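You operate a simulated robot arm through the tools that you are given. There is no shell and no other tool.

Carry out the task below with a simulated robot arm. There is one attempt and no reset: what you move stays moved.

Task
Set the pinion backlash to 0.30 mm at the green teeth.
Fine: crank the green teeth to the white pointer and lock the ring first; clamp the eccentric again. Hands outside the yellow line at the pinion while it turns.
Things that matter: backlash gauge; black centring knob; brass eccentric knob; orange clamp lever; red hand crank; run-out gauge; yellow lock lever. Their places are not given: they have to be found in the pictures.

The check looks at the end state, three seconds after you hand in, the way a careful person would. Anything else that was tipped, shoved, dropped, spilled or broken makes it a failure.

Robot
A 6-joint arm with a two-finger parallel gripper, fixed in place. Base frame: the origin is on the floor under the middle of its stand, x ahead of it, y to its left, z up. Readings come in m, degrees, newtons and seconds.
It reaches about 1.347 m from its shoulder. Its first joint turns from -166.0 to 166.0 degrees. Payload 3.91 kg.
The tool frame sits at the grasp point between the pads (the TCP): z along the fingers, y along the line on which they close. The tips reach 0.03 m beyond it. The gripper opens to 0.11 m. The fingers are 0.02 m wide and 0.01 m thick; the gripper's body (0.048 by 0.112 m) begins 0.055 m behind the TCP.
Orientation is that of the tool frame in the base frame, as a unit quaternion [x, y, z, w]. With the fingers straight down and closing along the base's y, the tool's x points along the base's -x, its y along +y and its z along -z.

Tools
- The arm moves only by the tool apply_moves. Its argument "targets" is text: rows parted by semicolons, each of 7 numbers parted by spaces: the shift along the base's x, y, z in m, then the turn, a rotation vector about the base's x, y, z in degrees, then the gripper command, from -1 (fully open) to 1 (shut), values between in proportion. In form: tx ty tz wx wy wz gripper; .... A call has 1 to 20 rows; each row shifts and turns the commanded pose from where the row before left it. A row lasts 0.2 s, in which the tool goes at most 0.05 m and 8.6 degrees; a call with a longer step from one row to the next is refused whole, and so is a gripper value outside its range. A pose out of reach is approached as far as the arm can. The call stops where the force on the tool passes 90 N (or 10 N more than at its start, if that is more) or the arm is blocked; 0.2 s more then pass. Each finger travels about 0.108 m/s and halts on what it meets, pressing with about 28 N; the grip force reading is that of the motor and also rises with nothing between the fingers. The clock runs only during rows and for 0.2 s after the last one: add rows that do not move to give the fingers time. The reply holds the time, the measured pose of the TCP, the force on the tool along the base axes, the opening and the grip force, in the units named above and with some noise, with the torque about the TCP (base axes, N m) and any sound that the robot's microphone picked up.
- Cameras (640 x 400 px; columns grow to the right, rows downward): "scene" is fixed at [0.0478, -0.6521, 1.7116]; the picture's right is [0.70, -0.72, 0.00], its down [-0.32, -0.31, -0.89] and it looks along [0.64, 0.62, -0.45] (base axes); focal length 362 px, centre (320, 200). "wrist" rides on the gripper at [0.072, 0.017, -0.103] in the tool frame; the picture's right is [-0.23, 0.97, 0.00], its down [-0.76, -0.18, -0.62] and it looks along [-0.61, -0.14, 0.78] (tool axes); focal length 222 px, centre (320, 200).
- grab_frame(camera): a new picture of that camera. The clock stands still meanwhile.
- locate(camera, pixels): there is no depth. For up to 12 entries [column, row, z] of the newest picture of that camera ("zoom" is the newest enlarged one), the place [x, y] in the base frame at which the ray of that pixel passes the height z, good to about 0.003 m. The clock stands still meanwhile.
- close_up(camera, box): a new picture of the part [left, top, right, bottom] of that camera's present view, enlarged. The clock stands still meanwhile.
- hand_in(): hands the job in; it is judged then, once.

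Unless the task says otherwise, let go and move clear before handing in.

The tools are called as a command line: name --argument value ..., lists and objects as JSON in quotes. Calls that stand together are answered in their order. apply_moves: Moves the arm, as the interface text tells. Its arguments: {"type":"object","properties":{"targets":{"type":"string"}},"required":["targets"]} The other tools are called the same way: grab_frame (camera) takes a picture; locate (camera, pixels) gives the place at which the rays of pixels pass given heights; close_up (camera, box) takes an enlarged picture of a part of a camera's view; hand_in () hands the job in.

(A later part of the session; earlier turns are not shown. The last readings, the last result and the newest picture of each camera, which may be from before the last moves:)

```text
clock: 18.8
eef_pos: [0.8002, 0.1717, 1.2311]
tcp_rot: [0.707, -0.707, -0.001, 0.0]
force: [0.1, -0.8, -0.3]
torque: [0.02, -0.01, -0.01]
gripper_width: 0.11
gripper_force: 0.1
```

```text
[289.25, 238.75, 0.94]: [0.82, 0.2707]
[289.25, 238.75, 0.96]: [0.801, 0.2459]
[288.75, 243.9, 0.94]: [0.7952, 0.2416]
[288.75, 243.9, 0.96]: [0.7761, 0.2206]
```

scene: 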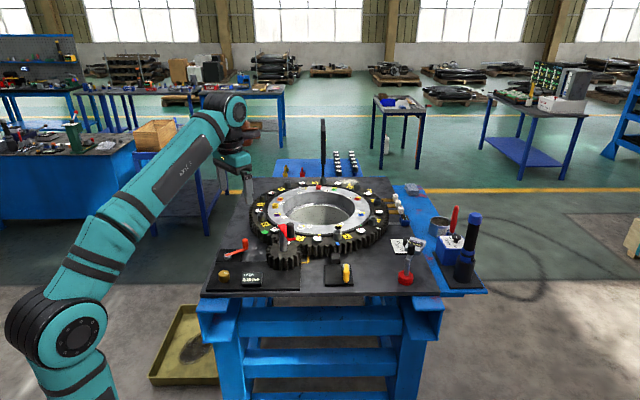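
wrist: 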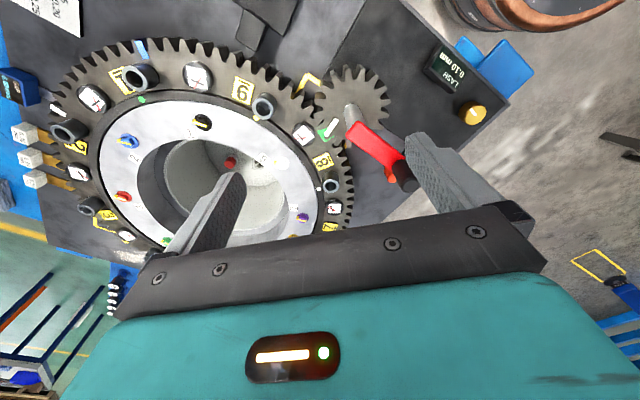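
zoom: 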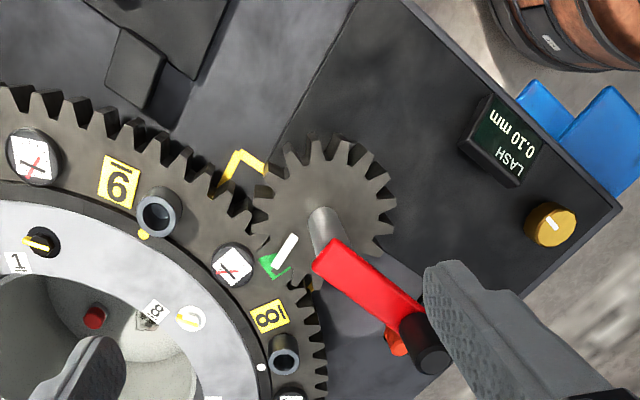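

The pointer's ring-side tip triangulates to (0.8095, 0.2569, 0.951), while the green patch centre is about (0.808, 0.258), so they agree within ~2 mm. I'll double-check the ring centre using the labels to compare with the pinion centre line.

close_up --camera "wrist" --box '[40, 50, 280, 200]'

close_up --camera "wrist" --box '[290, 60, 410, 135]'

```text
2.67 times, centred on (160, 125) of wrist
```

zoom: 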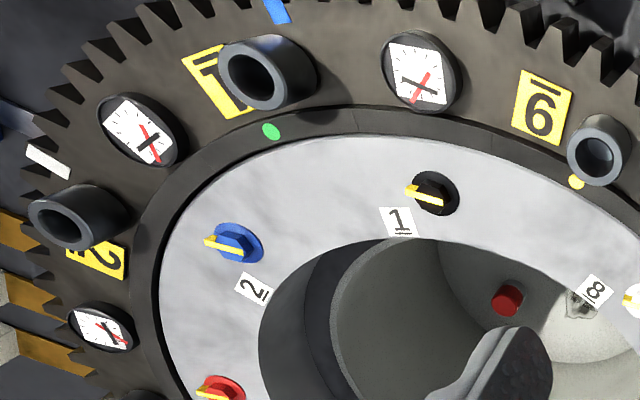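

```text
5.33 times, centred on (350, 98) of wrist
```

zoom: 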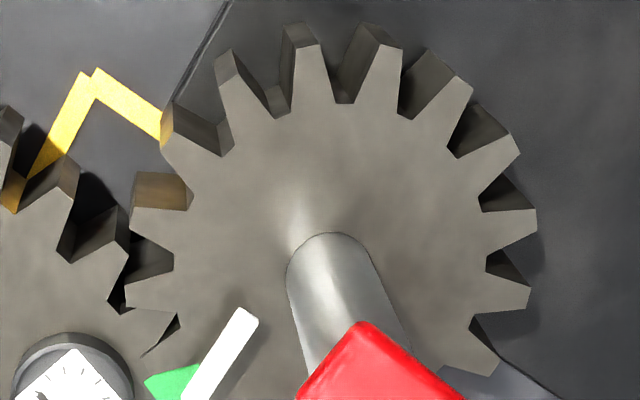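

locate --camera "wrist" --pixels '[[143.9, 53.8, 0.938], [58.1, 110.4, 0.938], [242.8, 90.5, 0.938], [322.3, 162.2, 0.938], [118, 80, 0.938], [141.3, 99.2, 0.938], [255.5, 118.3, 0.938], [352.3, 108.3, 0.93], [321, 137, 0.938], [318.5, 188.5, 0.938]]'

close_up --camera "wrist" --box '[280, 100, 380, 240]'

```text
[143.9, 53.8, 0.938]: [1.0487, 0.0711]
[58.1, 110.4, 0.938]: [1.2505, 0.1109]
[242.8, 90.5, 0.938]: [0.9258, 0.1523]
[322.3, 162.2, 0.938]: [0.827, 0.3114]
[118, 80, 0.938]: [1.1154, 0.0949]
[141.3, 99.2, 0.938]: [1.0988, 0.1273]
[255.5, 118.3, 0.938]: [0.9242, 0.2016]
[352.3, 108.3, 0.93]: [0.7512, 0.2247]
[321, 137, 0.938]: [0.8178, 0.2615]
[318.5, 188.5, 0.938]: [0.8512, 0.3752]
```

```text
2.86 times, centred on (330, 170) of wrist
```

zoom: 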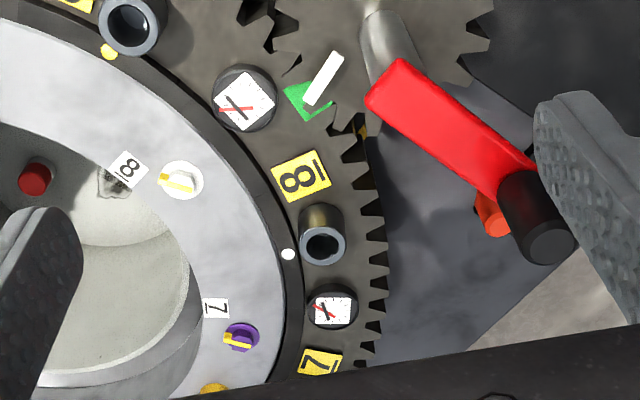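

Refit with better data gives ring centre ≈ (1.093, 0.377): green centre 202.7°, pointer tip 202.9°, pinion centre line ≈203.7°. A small extra nudge (~0.7° ring, ~3.5° crank) centres green between the tip and centre line; I'll go back above the handle.

apply_moves --targets "-0.02 0.024 -0.01 0 0 0 -1; -0.02 0.024 -0.01 0 0 0 -1; -0.02 0.024 -0.01 0 0 0 -1; -0.02 0.024 -0.01 0 0 0 -1; -0.02 0.0245 -0.01 0 0 0 -1; 0 0 0 0 0 0 -1"

grab_frame --camera "wrist"

close_up --camera "scene" --box '[220, 180, 340, 280]'

```text
clock: 20.2
eef_pos: [0.6995, 0.2924, 1.1819]
tcp_rot: [-0.706, 0.708, 0.0, 0.0]
force: [-0.8, -0.5, 0.3]
torque: [0.01, 0.04, -0.02]
gripper_width: 0.1099
gripper_force: 0.0
```

```text
taken
```

wrist: 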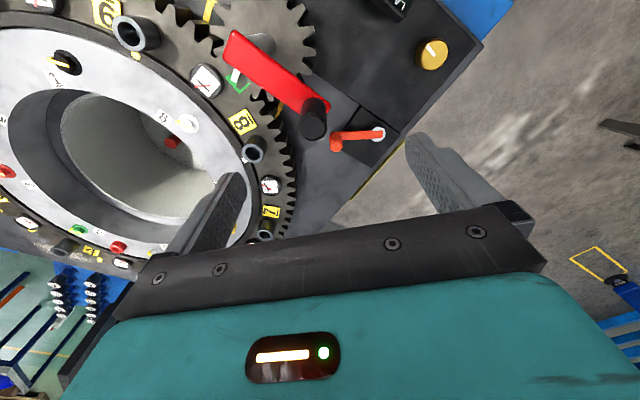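

```text
4.00 times, centred on (280, 230) of scene
```

zoom: 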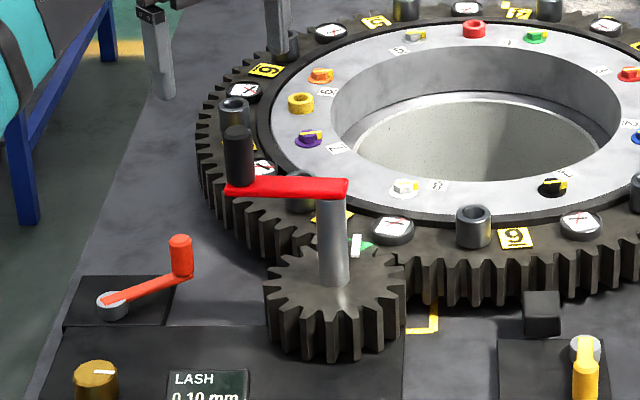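

The handle appears at wrist (314,125), just below the gripper as expected. I'll descend to z≈1.08 and close.

locate --camera "wrist" --pixels '[[314, 125, 1.096], [315, 105, 1.045]]'

apply_moves --targets "0 0 -0.035 0 0 0 -1; 0 0 -0.035 0 0 0 -1; 0 0 -0.032 0 0 0 -1; 0 0 0 0 0 0 -1"

grab_frame --camera "wrist"

```text
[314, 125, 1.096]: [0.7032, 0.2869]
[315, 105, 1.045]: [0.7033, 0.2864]
```

```text
clock: 21.2
eef_pos: [0.6979, 0.2909, 1.0784]
tcp_rot: [0.708, -0.707, 0.0, 0.0]
force: [0.0, -0.6, 0.5]
torque: [0.0, 0.01, 0.0]
gripper_width: 0.1102
gripper_force: 0.0
```

```text
taken
```

wrist: 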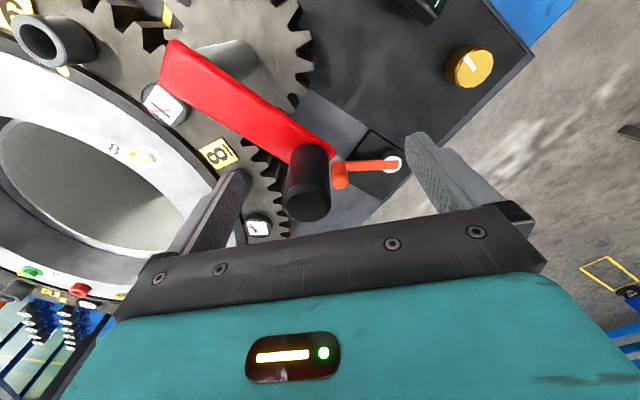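

The handle sits slightly off-centre at column 307, about (0.7035, 0.287). I'll shift the gripper to centre on it and close.

apply_moves --targets "0.0052 -0.0038 0 0 0 0 -1; 0 0 0 0 0 0 1; 0 0 0 0 0 0 1; 0 0 0 0 0 0 1; 0 0 0 0 0 0 1"

close_up --camera "scene" --box '[275, 230, 305, 250]'

grab_frame --camera "wrist"

```text
clock: 22.4
eef_pos: [0.7054, 0.287, 1.0794]
tcp_rot: [0.707, -0.707, 0.0, -0.001]
force: [17.1, 3.0, 10.1]
torque: [0.22, 0.71, 0.38]
gripper_width: 0.0257
gripper_force: 44.7
```

```text
16.00 times, centred on (290, 240) of scene
```

zoom: 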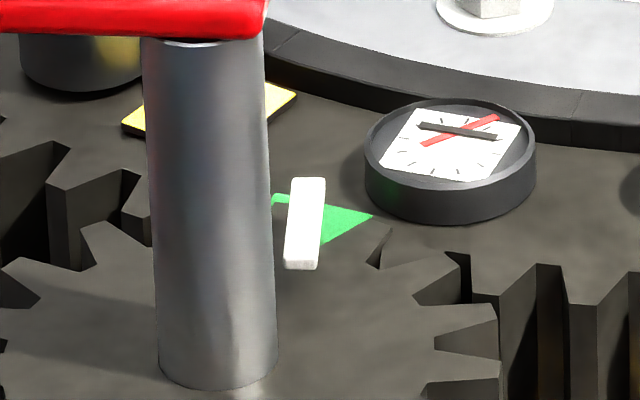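

```text
taken
```

wrist: 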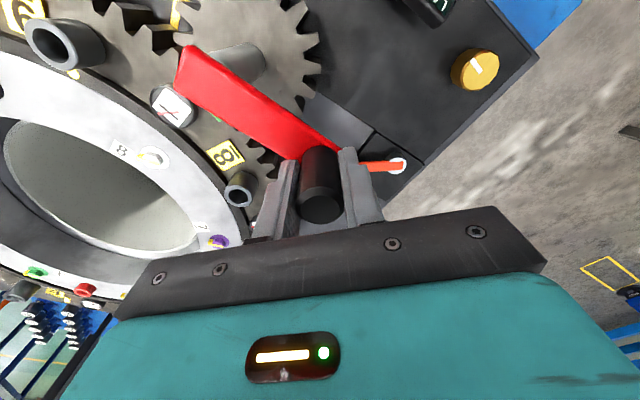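

Gripped without disturbing the ring. I'll nudge the crank ~3.5° clockwise.

apply_moves --targets "0.0019 0.0018 0 0 0 -1.8 1; 0.0019 0.0018 0 0 0 -1.8 1; 0 0 0 0 0 0 1"

close_up --camera "scene" --box '[275, 230, 305, 250]'

```text
clock: 23.2
eef_pos: [0.7092, 0.2902, 1.0793]
tcp_rot: [-0.684, 0.729, 0.0, -0.001]
force: [-4.7, -13.6, -13.1]
torque: [-1.04, -1.13, -0.13]
gripper_width: 0.0257
gripper_force: 45.0
```

```text
16.00 times, centred on (290, 240) of scene
```

zoom: 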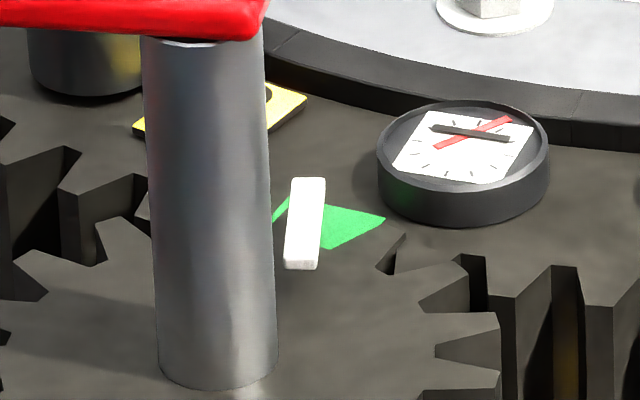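

The green shifted by ~0.7° as planned. I'll release, lift, and return to the −y viewpoint to verify the alignment and look at the yellow lever.

apply_moves --targets "0 0 0 0 0 0 -1; 0 0 0 0 0 0 -1; 0 0 0 0 0 0 -1; 0 0 0.04 0 0 0 -1; 0 0 0.045 0 0 0 -1; 0.018 -0.022 0.035 0 0 0 -1; 0.018 -0.024 0.03 0 0 0 -1; 0.018 -0.024 0 0 0 0 -1; 0.018 -0.024 0 0 0 0 -1; 0.018 -0.024 0 0 0 3.6 -1; 0 0 0 0 0 0 -1"

close_up --camera "wrist" --box '[295, 105, 355, 145]'

grab_frame --camera "wrist"

```text
clock: 25.6
eef_pos: [0.7974, 0.1737, 1.2291]
tcp_rot: [0.707, -0.707, 0.0, 0.001]
force: [-0.4, 0.1, -0.2]
torque: [0.03, 0.05, 0.0]
gripper_width: 0.1101
gripper_force: 0.1
```

```text
10.00 times, centred on (325, 125) of wrist
```

zoom: 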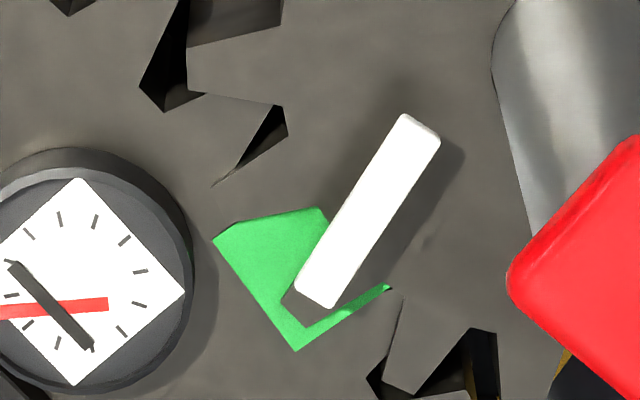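

```text
taken
```

wrist: 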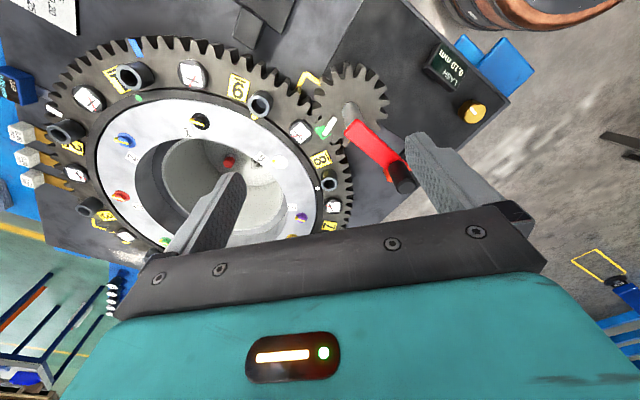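

Green's centre is now within ~0.2° of the pointer tip and short of the centre line by a small amount, which is a good spot. Next I'll go to the yellow lock lever, turning the gripper to yaw ≈49° over its handle at (0.823, -0.029), staying high to look first.

apply_moves --targets "0.004 -0.04 0 0 0 -8.2 -1; 0.005 -0.04 0 0 0 -8.2 -1; 0.005 -0.04 -0.02 0 0 -8.2 -1; 0.006 -0.04 -0.03 0 0 -8.2 -1; 0.006 -0.04 -0.03 0 0 -8.2 -1; 0 -0.003 -0.02 0 0 0 -1; 0 0 0 0 0 0 -1"

grab_frame --camera "wrist"

close_up --camera "scene" --box '[290, 220, 420, 300]'

```text
refused: row 4 steps farther than a row can; nothing moved
```

```text
taken
```

wrist: 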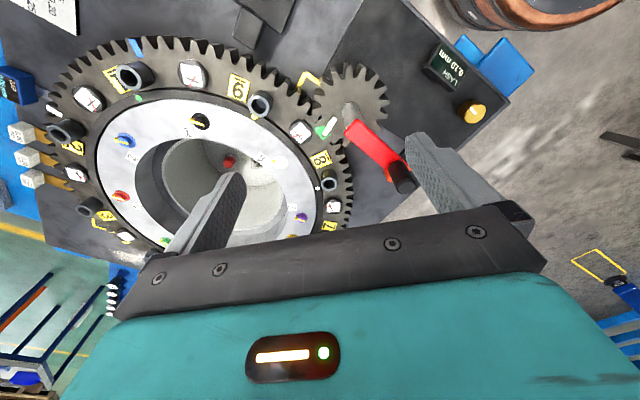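

```text
4.92 times, centred on (355, 260) of scene
```

zoom: 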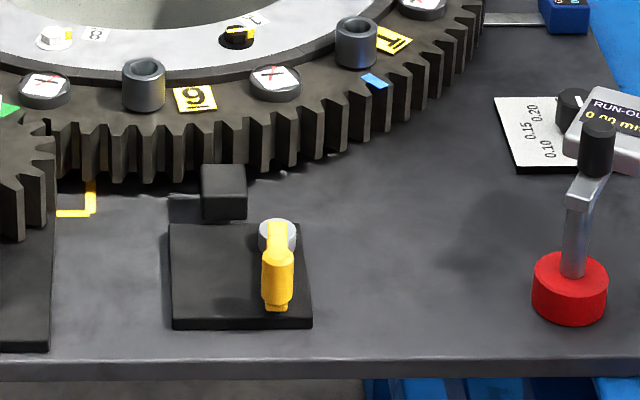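

The move was refused for one step slightly too long; nothing moved. I'll resend with shorter steps.

apply_moves --targets "0.004 -0.035 0 0 0 -8.2 -1; 0.004 -0.035 0 0 0 -8.2 -1; 0.005 -0.035 -0.02 0 0 -8.2 -1; 0.005 -0.033 -0.025 0 0 -8.2 -1; 0.004 -0.033 -0.025 0 0 -8.2 -1; 0.004 -0.032 -0.025 0 0 0 -1; 0 0 0 0 0 0 -1"

grab_frame --camera "wrist"

close_up --camera "scene" --box '[290, 220, 420, 300]'

```text
clock: 27.2
eef_pos: [0.8261, -0.0318, 1.1346]
tcp_rot: [-0.414, 0.91, 0.0, -0.001]
force: [0.0, -0.3, 0.0]
torque: [0.01, 0.01, 0.0]
gripper_width: 0.11
gripper_force: 0.1
```

```text
taken
```

wrist: 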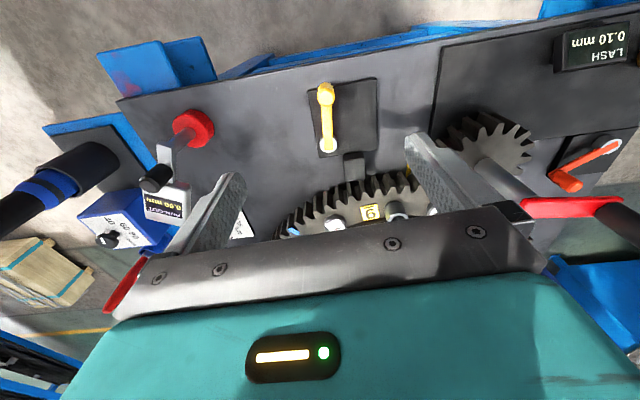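

```text
4.92 times, centred on (355, 260) of scene
```

zoom: 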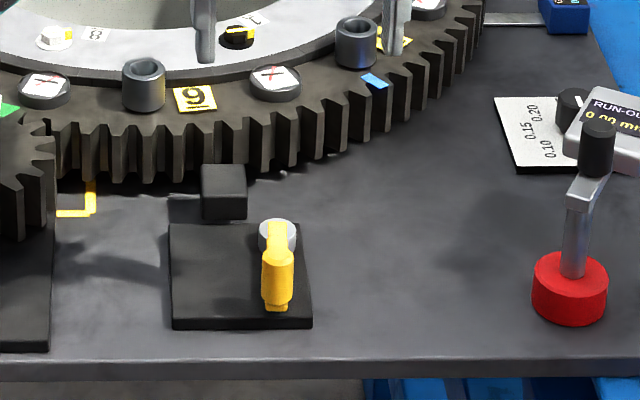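

The lever (pivot (328,145), handle (325,90)) is in view; the run-out gauge is to the left. I'll triangulate the gauge for clearance and refine the lever handle position.

close_up --camera "wrist" --box '[260, 60, 420, 200]'

locate --camera "wrist" --pixels '[[150, 187, 1.0], [150, 187, 1.05], [195, 128, 0.9], [195, 128, 0.95], [325, 88, 0.943], [328, 146, 0.912], [324, 103, 0.9]]'

locate --camera "scene" --pixels '[[411.5, 245, 1.0], [411.5, 245, 1.05], [405.8, 273, 0.9], [405.8, 273, 0.95], [347, 271.5, 0.943], [346.4, 265, 0.912], [334.5, 257, 0.92], [346.4, 281, 0.9]]'

```text
2.86 times, centred on (340, 130) of wrist
```

zoom: 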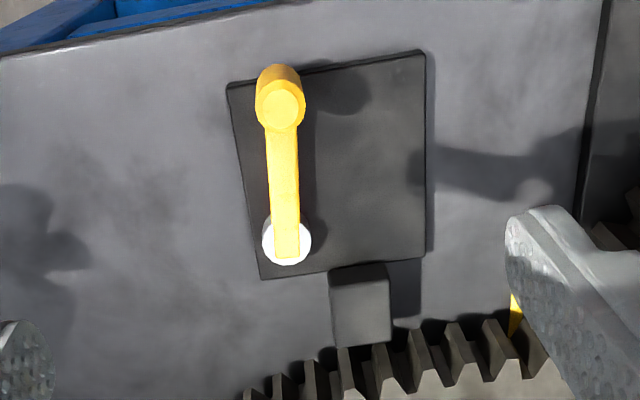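

```text
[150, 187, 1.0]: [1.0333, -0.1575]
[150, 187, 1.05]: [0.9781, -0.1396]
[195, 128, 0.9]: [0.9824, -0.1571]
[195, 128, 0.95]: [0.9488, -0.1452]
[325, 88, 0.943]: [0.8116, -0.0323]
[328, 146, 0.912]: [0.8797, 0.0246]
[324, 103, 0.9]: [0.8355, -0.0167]
```

```text
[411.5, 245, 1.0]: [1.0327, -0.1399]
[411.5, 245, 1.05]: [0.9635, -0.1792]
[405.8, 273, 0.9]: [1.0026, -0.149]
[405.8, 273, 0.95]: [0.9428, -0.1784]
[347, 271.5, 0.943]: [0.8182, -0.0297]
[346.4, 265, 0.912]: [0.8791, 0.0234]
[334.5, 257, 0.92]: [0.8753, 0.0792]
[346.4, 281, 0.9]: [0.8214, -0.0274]
```

locate --camera "wrist" --pixels '[[326.4, 96.1, 0.943], [326.4, 96.1, 0.953], [326.4, 96.1, 0.933], [328.3, 145, 0.912]]'

locate --camera "scene" --pixels '[[346.5, 271.2, 0.943], [346.5, 271.2, 0.953], [346.5, 271.2, 0.933], [346, 282, 0.91]]'

close_up --camera "scene" --box '[325, 245, 365, 290]'

```text
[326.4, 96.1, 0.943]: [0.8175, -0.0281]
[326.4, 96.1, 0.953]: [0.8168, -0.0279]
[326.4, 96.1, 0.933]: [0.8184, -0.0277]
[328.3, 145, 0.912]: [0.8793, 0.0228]
```

```text
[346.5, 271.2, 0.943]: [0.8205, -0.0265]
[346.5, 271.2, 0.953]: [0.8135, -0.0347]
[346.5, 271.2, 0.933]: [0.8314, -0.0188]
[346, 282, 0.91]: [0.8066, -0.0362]
```

```text
8.89 times, centred on (345, 268) of scene
```

zoom: 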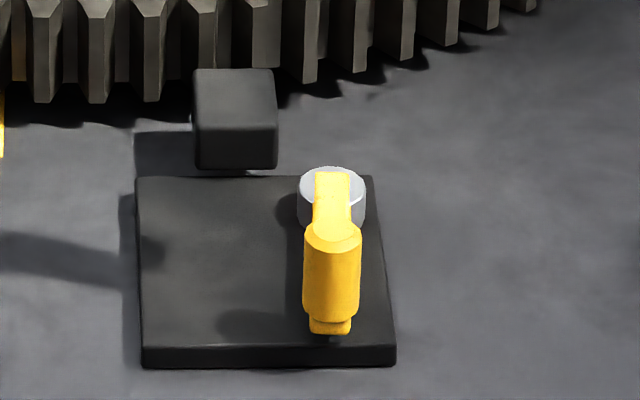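

The lever handle top is at (0.818, -0.029, 0.945), pivot (0.879, 0.023), arm 0.08 m, pointing ~220°. I'll descend with open fingers around it and check.

apply_moves --targets "-0.004 0.001 -0.045 0 0 0 -1; -0.004 0.002 -0.045 0 0 0 -1; 0 0 -0.045 0 0 0 -1; 0 0 -0.035 0 0 0 -1; 0 0 0 0 0 0 -1"

grab_frame --camera "wrist"

close_up --camera "scene" --box '[300, 220, 400, 300]'

```text
clock: 28.4
eef_pos: [0.8169, -0.0279, 0.9613]
tcp_rot: [-0.415, 0.91, -0.001, 0.0]
force: [-0.5, -0.3, -0.1]
torque: [-0.02, -0.01, 0.01]
gripper_width: 0.11
gripper_force: 0.1
```

```text
taken
```

wrist: 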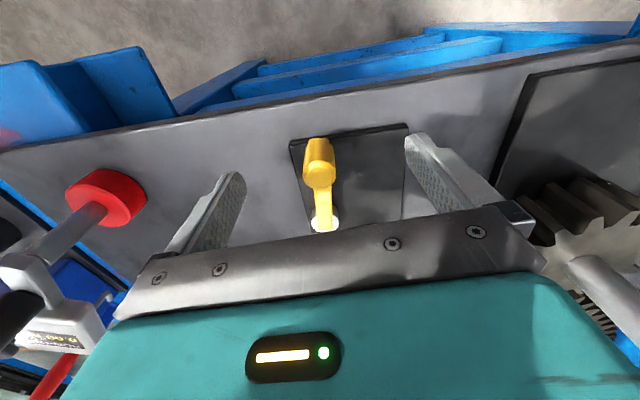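

```text
5.00 times, centred on (350, 260) of scene
```

zoom: 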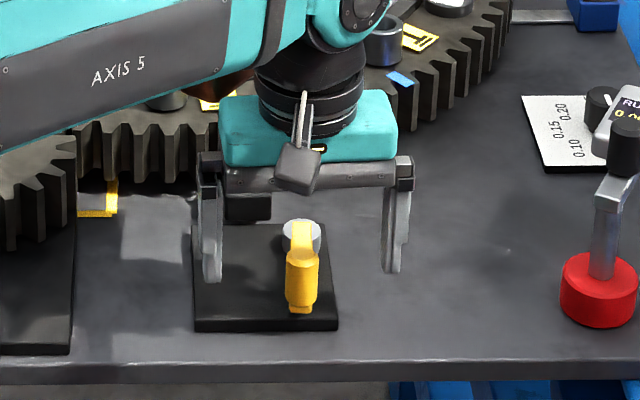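

Handle is centred between the fingers (wrist column 318; scene midpoint ≈302 equals handle 302). I'll go down 23 mm and close.

apply_moves --targets "0 0 -0.012 0 0 0 -1; 0 0 -0.011 0 0 0 -1; 0 0 0 0 0 0 1; 0 0 0 0 0 0 1; 0 0 0 0 0 0 1; 0 0 0 0 0 0 1"

grab_frame --camera "wrist"

close_up --camera "scene" --box '[300, 220, 400, 300]'

```text
clock: 29.8
eef_pos: [0.8162, -0.0258, 0.9401]
tcp_rot: [-0.415, 0.91, 0.0, 0.0]
force: [-1.5, 0.0, -3.6]
torque: [-0.28, -0.77, 0.2]
gripper_width: 0.0213
gripper_force: 44.5
```

```text
taken
```

wrist: 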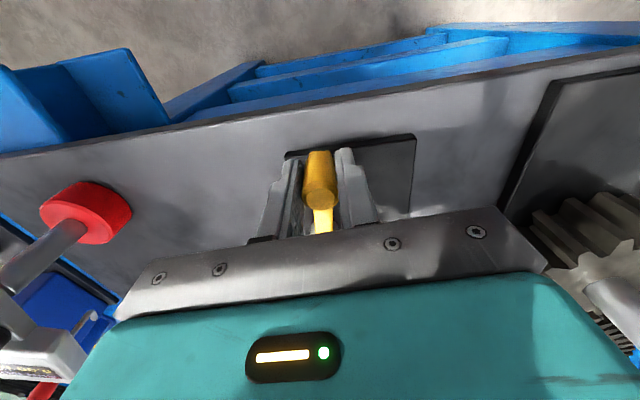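

```text
5.00 times, centred on (350, 260) of scene
```

zoom: 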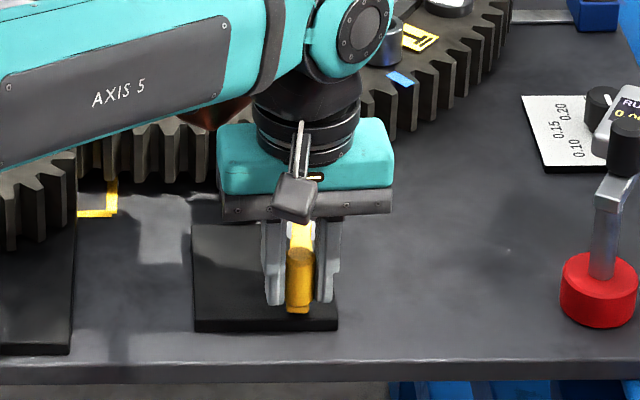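

The lever handle is gripped (width 0.021). I'll test turning it clockwise (over its plate) by ~9° and watch the force.

apply_moves --targets "-0.0024 0.0034 0 0 0 -3 1; -0.0023 0.0035 0 0 0 -3 1; -0.0021 0.0036 0 0 0 -3 1"

close_up --camera "scene" --box '[300, 220, 400, 300]'

```text
clock: 30.6
eef_pos: [0.811, -0.0168, 0.94]
tcp_rot: [-0.341, 0.94, 0.0, -0.001]
force: [-6.4, -3.2, -14.6]
torque: [-0.23, -0.99, 0.0]
gripper_width: 0.0211
gripper_force: 45.0
```

```text
5.00 times, centred on (350, 260) of scene
```

zoom: 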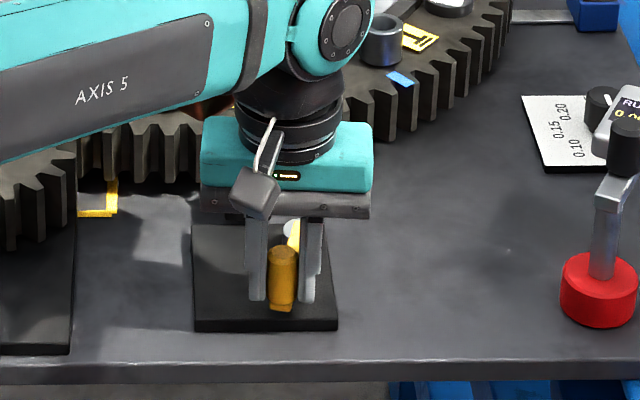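

The lever turns clockwise freely. I'll continue 30° more along its arc and check.

apply_moves --targets "-0.0030 0.0062 0 0 0 -5 1; -0.0025 0.0065 0 0 0 -5 1; -0.0020 0.0067 0 0 0 -5 1; -0.0013 0.0068 0 0 0 -5 1; -0.0007 0.0069 0 0 0 -5 1; -0.0002 0.0069 0 0 0 -5 1"

close_up --camera "scene" --box '[300, 220, 400, 300]'

close_up --camera "scene" --box '[275, 230, 305, 250]'

```text
clock: 32.0
eef_pos: [0.7998, 0.0251, 0.9422]
tcp_rot: [-0.087, 0.996, 0.0, 0.0]
force: [-32.7, -0.4, -7.4]
torque: [-0.73, 0.25, -0.02]
gripper_width: 0.0215
gripper_force: 45.4
```

```text
5.00 times, centred on (350, 260) of scene
```

zoom: 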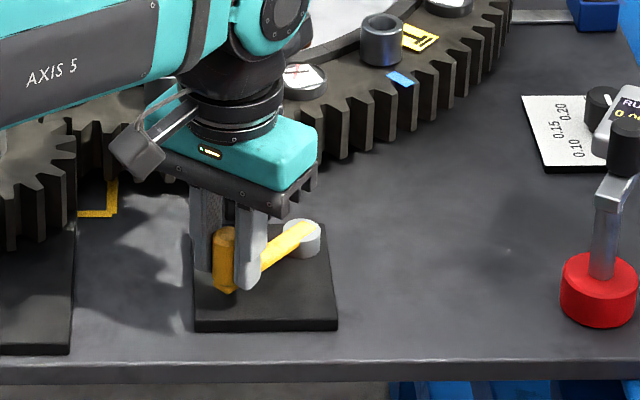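

```text
16.00 times, centred on (290, 240) of scene
```

zoom: 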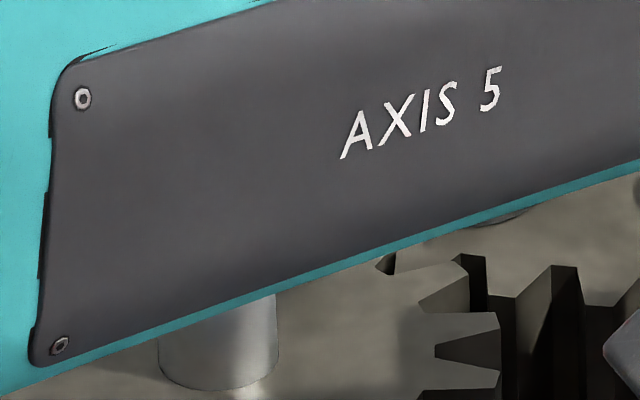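

The lever keeps moving freely tangentially; the -33 N along x is a small radial mismatch that I'll relieve. Continuing 20° more clockwise.

apply_moves --targets "-0.0014 0.0069 0 0 0 -5 1; 0.0009 0.0069 0 0 0 -5 1; 0.0015 0.0068 0 0 0 -5 1; 0.0022 0.0066 0 0 0 -5 1"

close_up --camera "scene" --box '[300, 220, 400, 300]'

grab_frame --camera "wrist"

```text
clock: 33.0
eef_pos: [0.8043, 0.0512, 0.9403]
tcp_rot: [0.088, 0.996, 0.0, 0.0]
force: [4.8, 1.7, -5.1]
torque: [-0.84, -0.28, 0.15]
gripper_width: 0.0213
gripper_force: 44.9
```

```text
5.00 times, centred on (350, 260) of scene
```

zoom: 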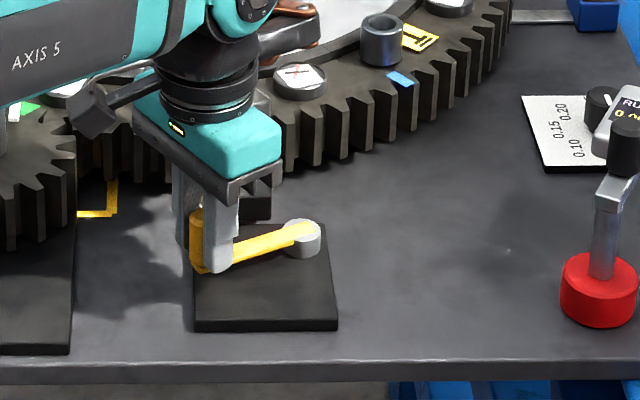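

```text
taken
```

wrist: 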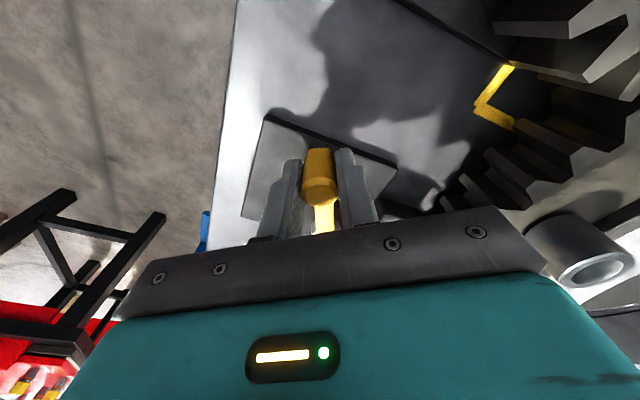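

Forces are low; lever at ~159°. Continuing clockwise 15° more.

apply_moves --targets "0.0028 0.0064 0 0 0 -5 1; 0.0033 0.0061 0 0 0 -5 1; 0.0039 0.0058 0 0 0 -5 1"

close_up --camera "scene" --box '[300, 220, 400, 300]'

```text
clock: 33.7
eef_pos: [0.8072, 0.0533, 0.941]
tcp_rot: [0.18, 0.984, -0.005, -0.003]
force: [-36.3, -84.2, 1.4]
torque: [-0.01, -0.06, 0.07]
gripper_width: 0.0229
gripper_force: 47.0
stopped in row 3: the force on the tool passed its limit at 98 N (the readings are from after the stop); the commanded pose is now the measured one
```

```text
5.00 times, centred on (350, 260) of scene
```

zoom: 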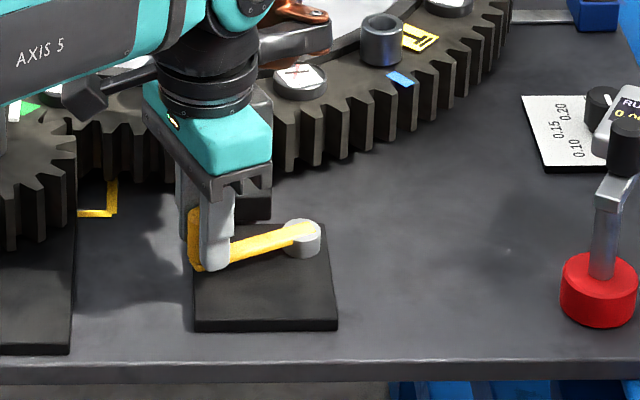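

The lever reached a hard stop after ~60° of travel. I'll relieve the load slightly, open, and lift to see whether the pawl has engaged.

apply_moves --targets "-0.0012 -0.0022 0 0 0 2 1; 0 0 0 0 0 0 -1; 0 0 0 0 0 0 -1; 0 0 0 0 0 0 -1; 0 0 0.03 0 0 0 -1; 0 0 0.045 0 0 0 -1; 0 0 0.045 0 0 0 -1; -0.02 0.01 0.04 0 0 0 -1; -0.03 0.01 0.03 0 0 0 -1; 0 0 0 0 0 0 -1"

grab_frame --camera "wrist"

close_up --camera "scene" --box '[325, 235, 365, 290]'

close_up --camera "scene" --box '[275, 230, 305, 250]'

```text
clock: 35.9
eef_pos: [0.759, 0.08, 1.1301]
tcp_rot: [0.159, 0.987, -0.003, -0.004]
force: [-0.2, 0.7, 0.3]
torque: [-0.05, 0.02, -0.02]
gripper_width: 0.1101
gripper_force: 0.1
```

```text
taken
```

wrist: 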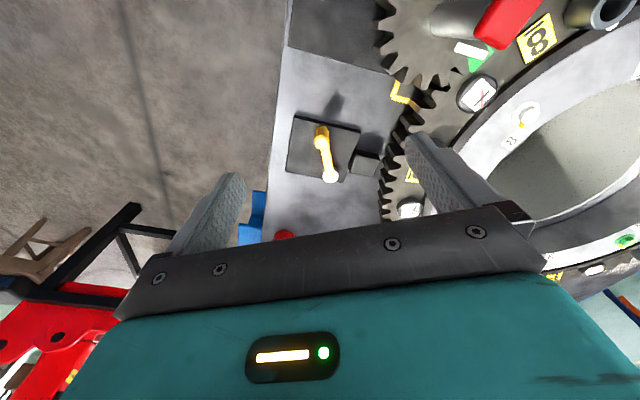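

```text
7.27 times, centred on (345, 262) of scene
```

zoom: 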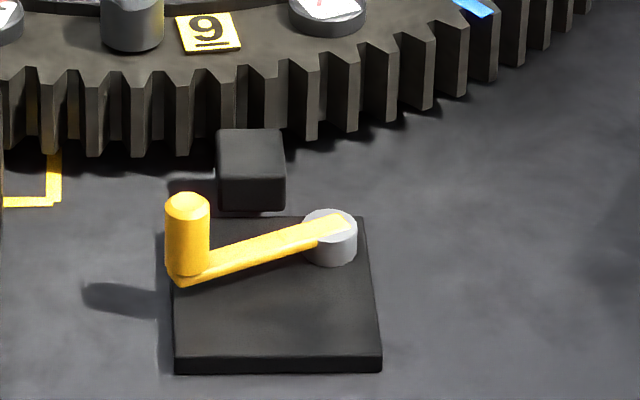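

```text
16.00 times, centred on (290, 240) of scene
```

zoom: 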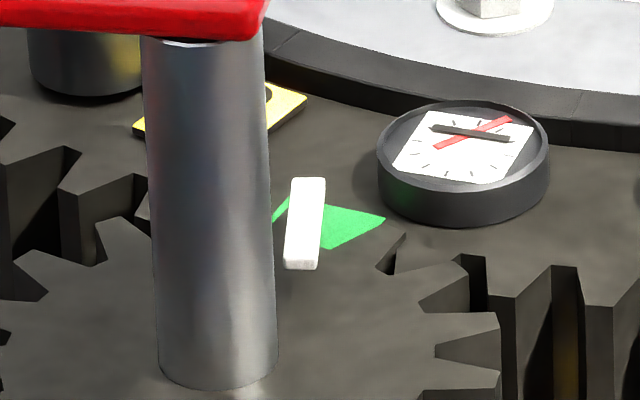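

The lever has moved to its other stop and the black pawl block shifted ~6 mm toward the ring; green is unchanged. I'll enlarge the wrist view of the pawl.

close_up --camera "wrist" --box '[270, 90, 430, 220]'

close_up --camera "scene" --box '[200, 230, 280, 300]'

```text
3.08 times, centred on (350, 155) of wrist
```

zoom: 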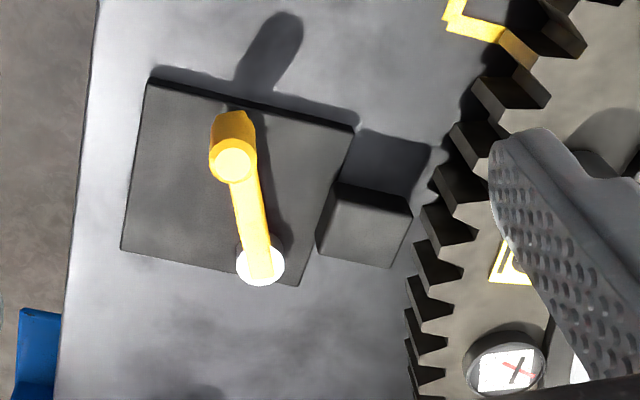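

```text
5.71 times, centred on (240, 265) of scene
```

zoom: 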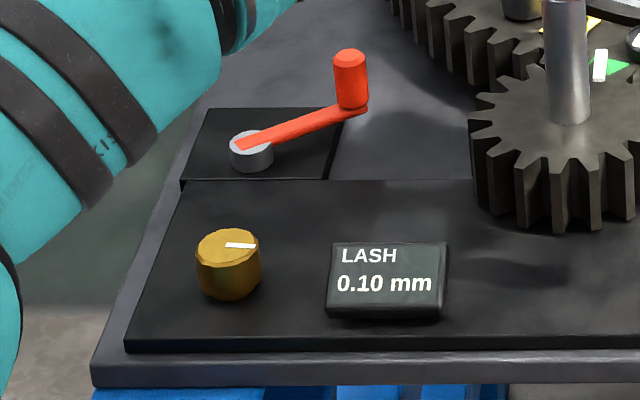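

The pawl block now sits right against the teeth and LASH reads 0.10 mm. Next is the orange clamp lever; I'll move above its area at height for a precise look (crank handle is nearby at (0.709, 0.290)).

apply_moves --targets "-0.025 0.03 0.025 0 0 0 -1; -0.025 0.035 0.02 0 0 0 -1; -0.02 0.04 0.015 0 0 0 -1; -0.01 0.045 0.01 0 0 0 -1; -0.01 0.045 0 0 0 0 -1; 0 0.045 0 0 0 0 -1; 0 0.03 0 0 0 0 -1; 0 0 0 0 0 0 -1"

grab_frame --camera "wrist"

grab_frame --camera "scene"

```text
clock: 37.7
eef_pos: [0.6669, 0.3516, 1.199]
tcp_rot: [0.16, 0.987, -0.002, -0.004]
force: [0.3, 1.0, 0.2]
torque: [0.02, -0.02, 0.01]
gripper_width: 0.1102
gripper_force: 0.1
```

```text
taken
```

wrist: 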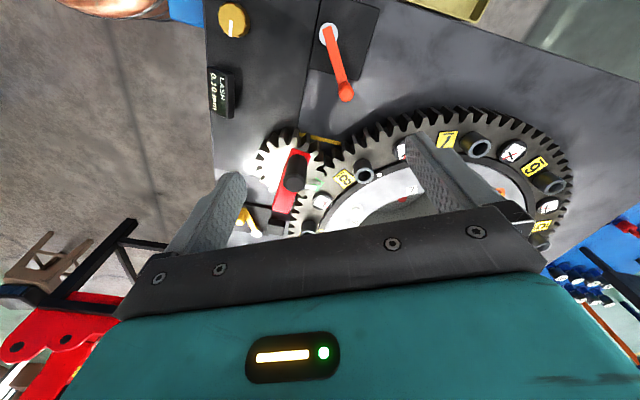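

```text
taken
```

scene: 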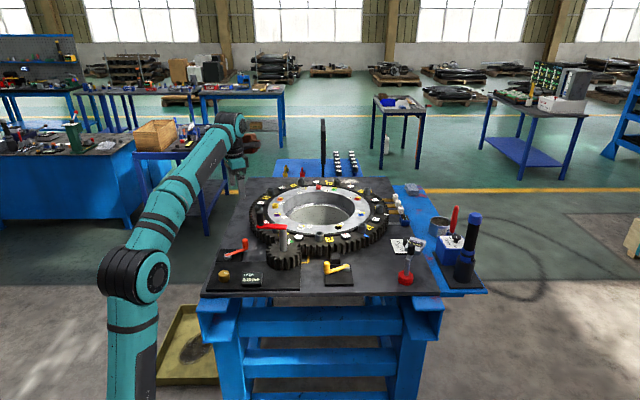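

The orange lever's pivot is at wrist (329,35) and handle near (345,92). I'll zoom in and triangulate.

close_up --camera "wrist" --box '[280, 0, 400, 120]'

close_up --camera "scene" --box '[215, 225, 265, 275]'

```text
3.33 times, centred on (340, 60) of wrist
```

zoom: 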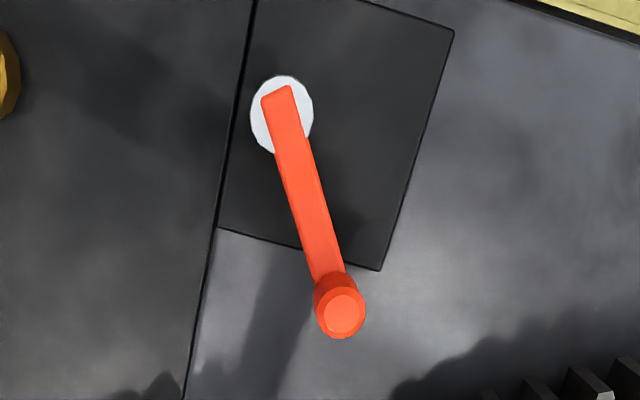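

```text
8.00 times, centred on (240, 250) of scene
```

zoom: 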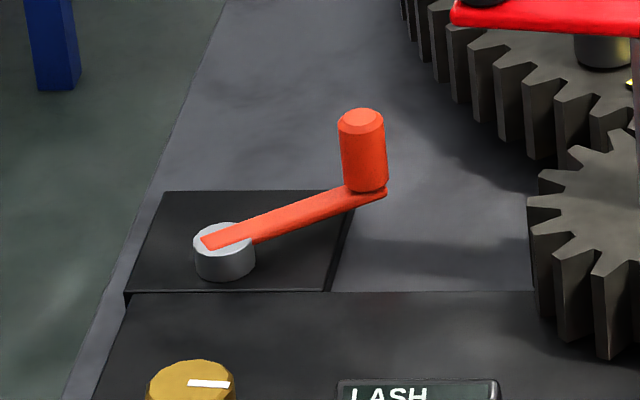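

locate --camera "wrist" --pixels '[[346.6, 93.6, 0.94], [346.6, 93.6, 0.96], [328.9, 33.9, 0.91], [328.9, 33.9, 0.93], [294, 165, 1.096], [233, 20, 0.92]]'

locate --camera "scene" --pixels '[[245.1, 240, 0.94], [245.1, 240, 0.96], [227.75, 254.75, 0.91], [227.75, 254.75, 0.93]]'

```text
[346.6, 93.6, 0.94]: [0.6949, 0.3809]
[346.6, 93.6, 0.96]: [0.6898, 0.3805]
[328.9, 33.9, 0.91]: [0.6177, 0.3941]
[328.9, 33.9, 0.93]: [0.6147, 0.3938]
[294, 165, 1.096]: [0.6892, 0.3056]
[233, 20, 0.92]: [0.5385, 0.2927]
```

```text
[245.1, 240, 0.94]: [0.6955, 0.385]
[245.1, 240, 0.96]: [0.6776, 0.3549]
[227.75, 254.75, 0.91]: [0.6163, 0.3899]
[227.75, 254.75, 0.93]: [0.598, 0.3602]
```

Orange handle top is (0.694, 0.381, 0.943), pivot (0.617, 0.393), pointing ~-9°. I'll turn the gripper to yaw −40° (clear of the crank) and come down to z≈1.03 to check.

apply_moves --targets "0.009 0.01 -0.03 0 0 -7.2 -1; 0.009 0.01 -0.035 0 0 -7.2 -1; 0.009 0.0095 -0.035 0 0 -7.2 -1; 0 0 -0.035 0 0 0 -1; 0 0 -0.03 0 0 0 -1; 0 0 0 0 0 0 -1"

grab_frame --camera "wrist"

close_up --camera "scene" --box '[210, 190, 310, 280]'

```text
clock: 39.1
eef_pos: [0.6961, 0.3806, 1.0347]
tcp_rot: [0.342, 0.94, -0.002, -0.003]
force: [0.1, -0.5, 1.3]
torque: [0.0, 0.0, 0.01]
gripper_width: 0.1102
gripper_force: 0.0
```

```text
taken
```

wrist: 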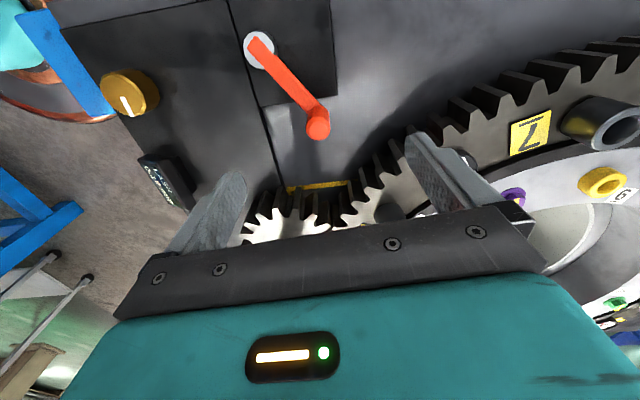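

```text
4.44 times, centred on (260, 235) of scene
```

zoom: 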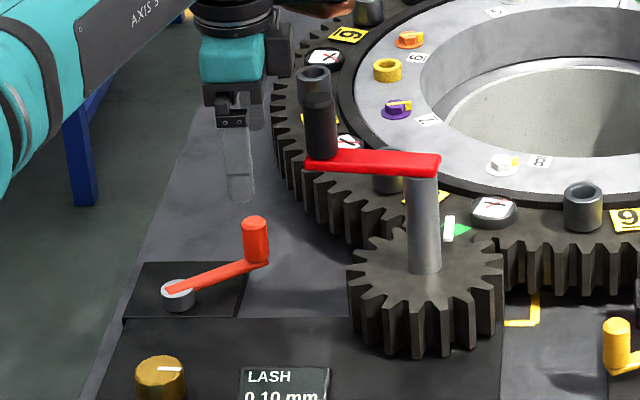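

Gripper is clear of the crank and centred over the orange handle (wrist (318,125)). I'll descend to z≈0.938.

apply_moves --targets "-0.001 0.0005 -0.03 0 0 0 -1; -0.001 0 -0.03 0 0 0 -1; 0 0 -0.02 0 0 0 -1; 0 0 -0.016 0 0 0 -1; 0 0 0 0 0 0 -1"

grab_frame --camera "wrist"

close_up --camera "scene" --box '[210, 190, 310, 280]'

```text
clock: 40.3
eef_pos: [0.6937, 0.3804, 0.9392]
tcp_rot: [0.342, 0.94, -0.003, -0.003]
force: [-0.6, -0.7, 0.1]
torque: [-0.03, 0.03, -0.01]
gripper_width: 0.1098
gripper_force: 0.0
```

```text
taken
```

wrist: 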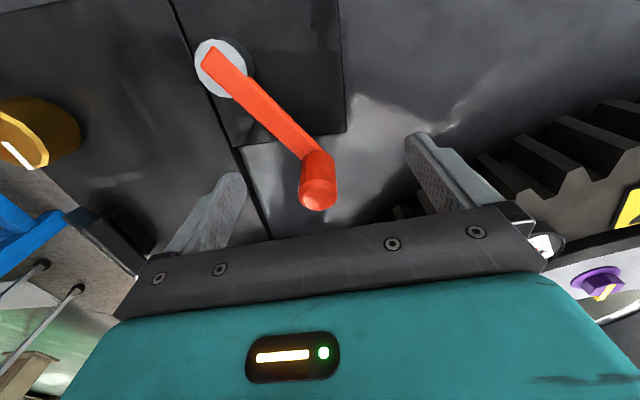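

```text
4.44 times, centred on (260, 235) of scene
```

zoom: 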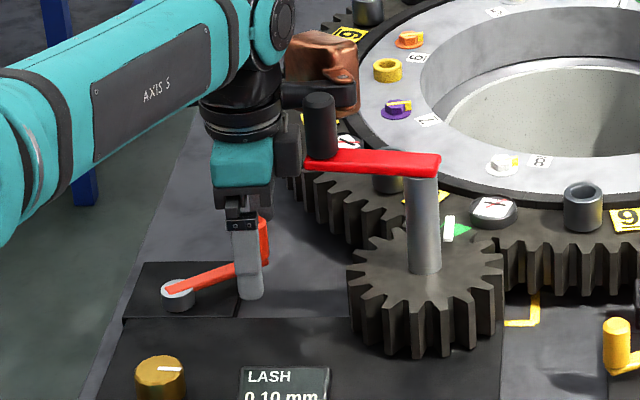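

The handle is centred at wrist (318,185) between the fingers. I'll close.

apply_moves --targets "0 0 0 0 0 0 1; 0 0 0 0 0 0 1; 0 0 0 0 0 0 1; 0 0 0 0 0 0 1"

```text
clock: 41.3
eef_pos: [0.6937, 0.3787, 0.9391]
tcp_rot: [0.342, 0.94, -0.003, -0.003]
force: [-0.4, -8.9, 4.7]
torque: [0.58, -0.42, 0.57]
gripper_width: 0.0213
gripper_force: 45.1
```

Gripped. I'll test the lever counter-clockwise (away from the crank) by ~6°.

apply_moves --targets "0.0006 0.0040 0 0 0 3 1; 0.0004 0.0040 0 0 0 3 1"

close_up --camera "scene" --box '[200, 220, 280, 300]'

```text
clock: 41.9
eef_pos: [0.6942, 0.3879, 0.9383]
tcp_rot: [0.292, 0.956, -0.002, -0.002]
force: [6.8, -8.0, 6.1]
torque: [0.49, -0.51, 0.45]
gripper_width: 0.0215
gripper_force: 45.2
```

```text
5.00 times, centred on (240, 260) of scene
```

zoom: 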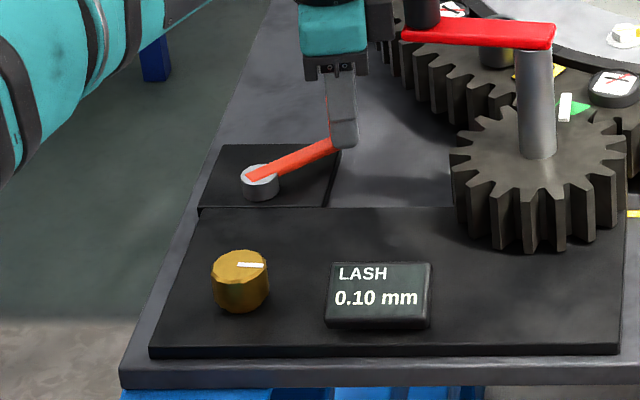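

It turns counter-clockwise with light drag. Continuing 25° more.

apply_moves --targets "0.0003 0.0068 0 0 0 5 1; -0.0003 0.0068 0 0 0 5 1; -0.0010 0.0068 0 0 0 5 1; -0.0015 0.0066 0 0 0 5 1; -0.0021 0.0065 0 0 0 5 1"

close_up --camera "scene" --box '[200, 220, 280, 300]'

```text
clock: 43.1
eef_pos: [0.6881, 0.4222, 0.9388]
tcp_rot: [0.077, 0.997, -0.004, -0.002]
force: [9.3, 0.2, 19.5]
torque: [1.04, 0.26, 0.23]
gripper_width: 0.0216
gripper_force: 44.7
```

```text
5.00 times, centred on (240, 260) of scene
```

zoom: 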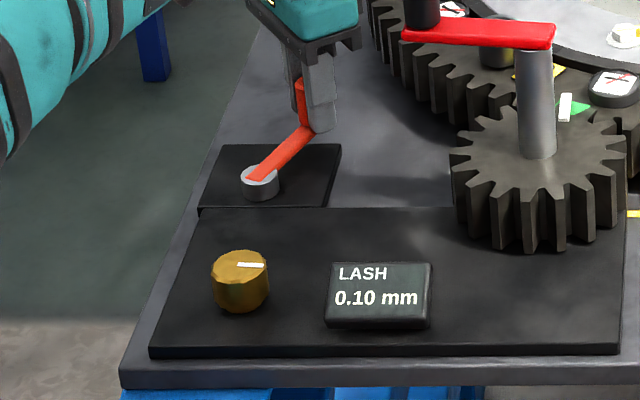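

Lever at ~22°, forces small. Continuing 25° more toward its stop.

apply_moves --targets "-0.0026 0.0063 0 0 0 5 1; -0.0032 0.0060 0 0 0 5 1; -0.0037 0.0057 0 0 0 5 1; -0.0042 0.0054 0 0 0 5 1; -0.0046 0.0049 0 0 0 5 1"

close_up --camera "scene" --box '[200, 220, 280, 300]'

```text
clock: 44.3
eef_pos: [0.673, 0.4462, 0.938]
tcp_rot: [-0.139, 0.99, -0.005, -0.001]
force: [16.8, -17.7, 16.6]
torque: [0.88, 0.02, 0.15]
gripper_width: 0.0213
gripper_force: 44.9
```

```text
5.00 times, centred on (240, 260) of scene
```

zoom: 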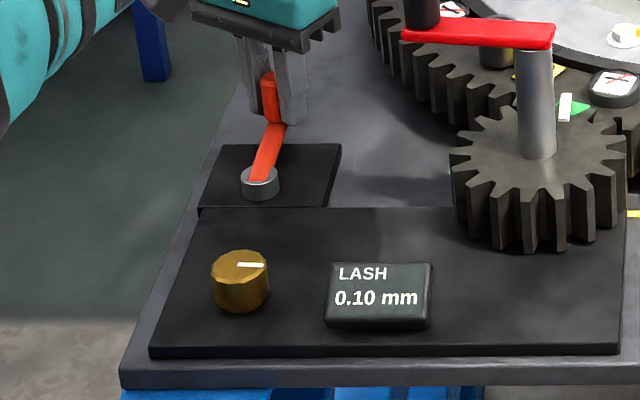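

Lever at ~44° with ~24 N resistance, so the stop may be near. I'll continue in small steps.

apply_moves --targets "-0.0028 0.0029 0 0 0 3 1; -0.0029 0.0028 0 0 0 3 1; -0.0030 0.0027 0 0 0 3 1"

close_up --camera "scene" --box '[200, 220, 280, 300]'

```text
clock: 44.9
eef_pos: [0.671, 0.447, 0.9389]
tcp_rot: [-0.186, 0.983, -0.007, -0.001]
force: [52.2, -76.9, 1.8]
torque: [0.31, -0.18, 0.15]
gripper_width: 0.0225
gripper_force: 45.8
stopped in row 3: the force on the tool passed its limit at 95 N (the readings are from after the stop); the commanded pose is now the measured one
```

```text
5.00 times, centred on (240, 260) of scene
```

zoom: 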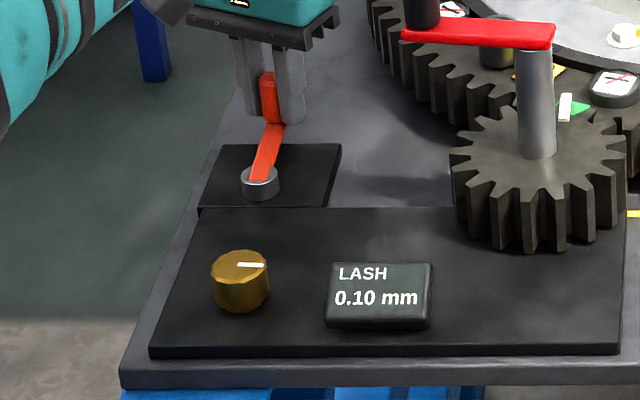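

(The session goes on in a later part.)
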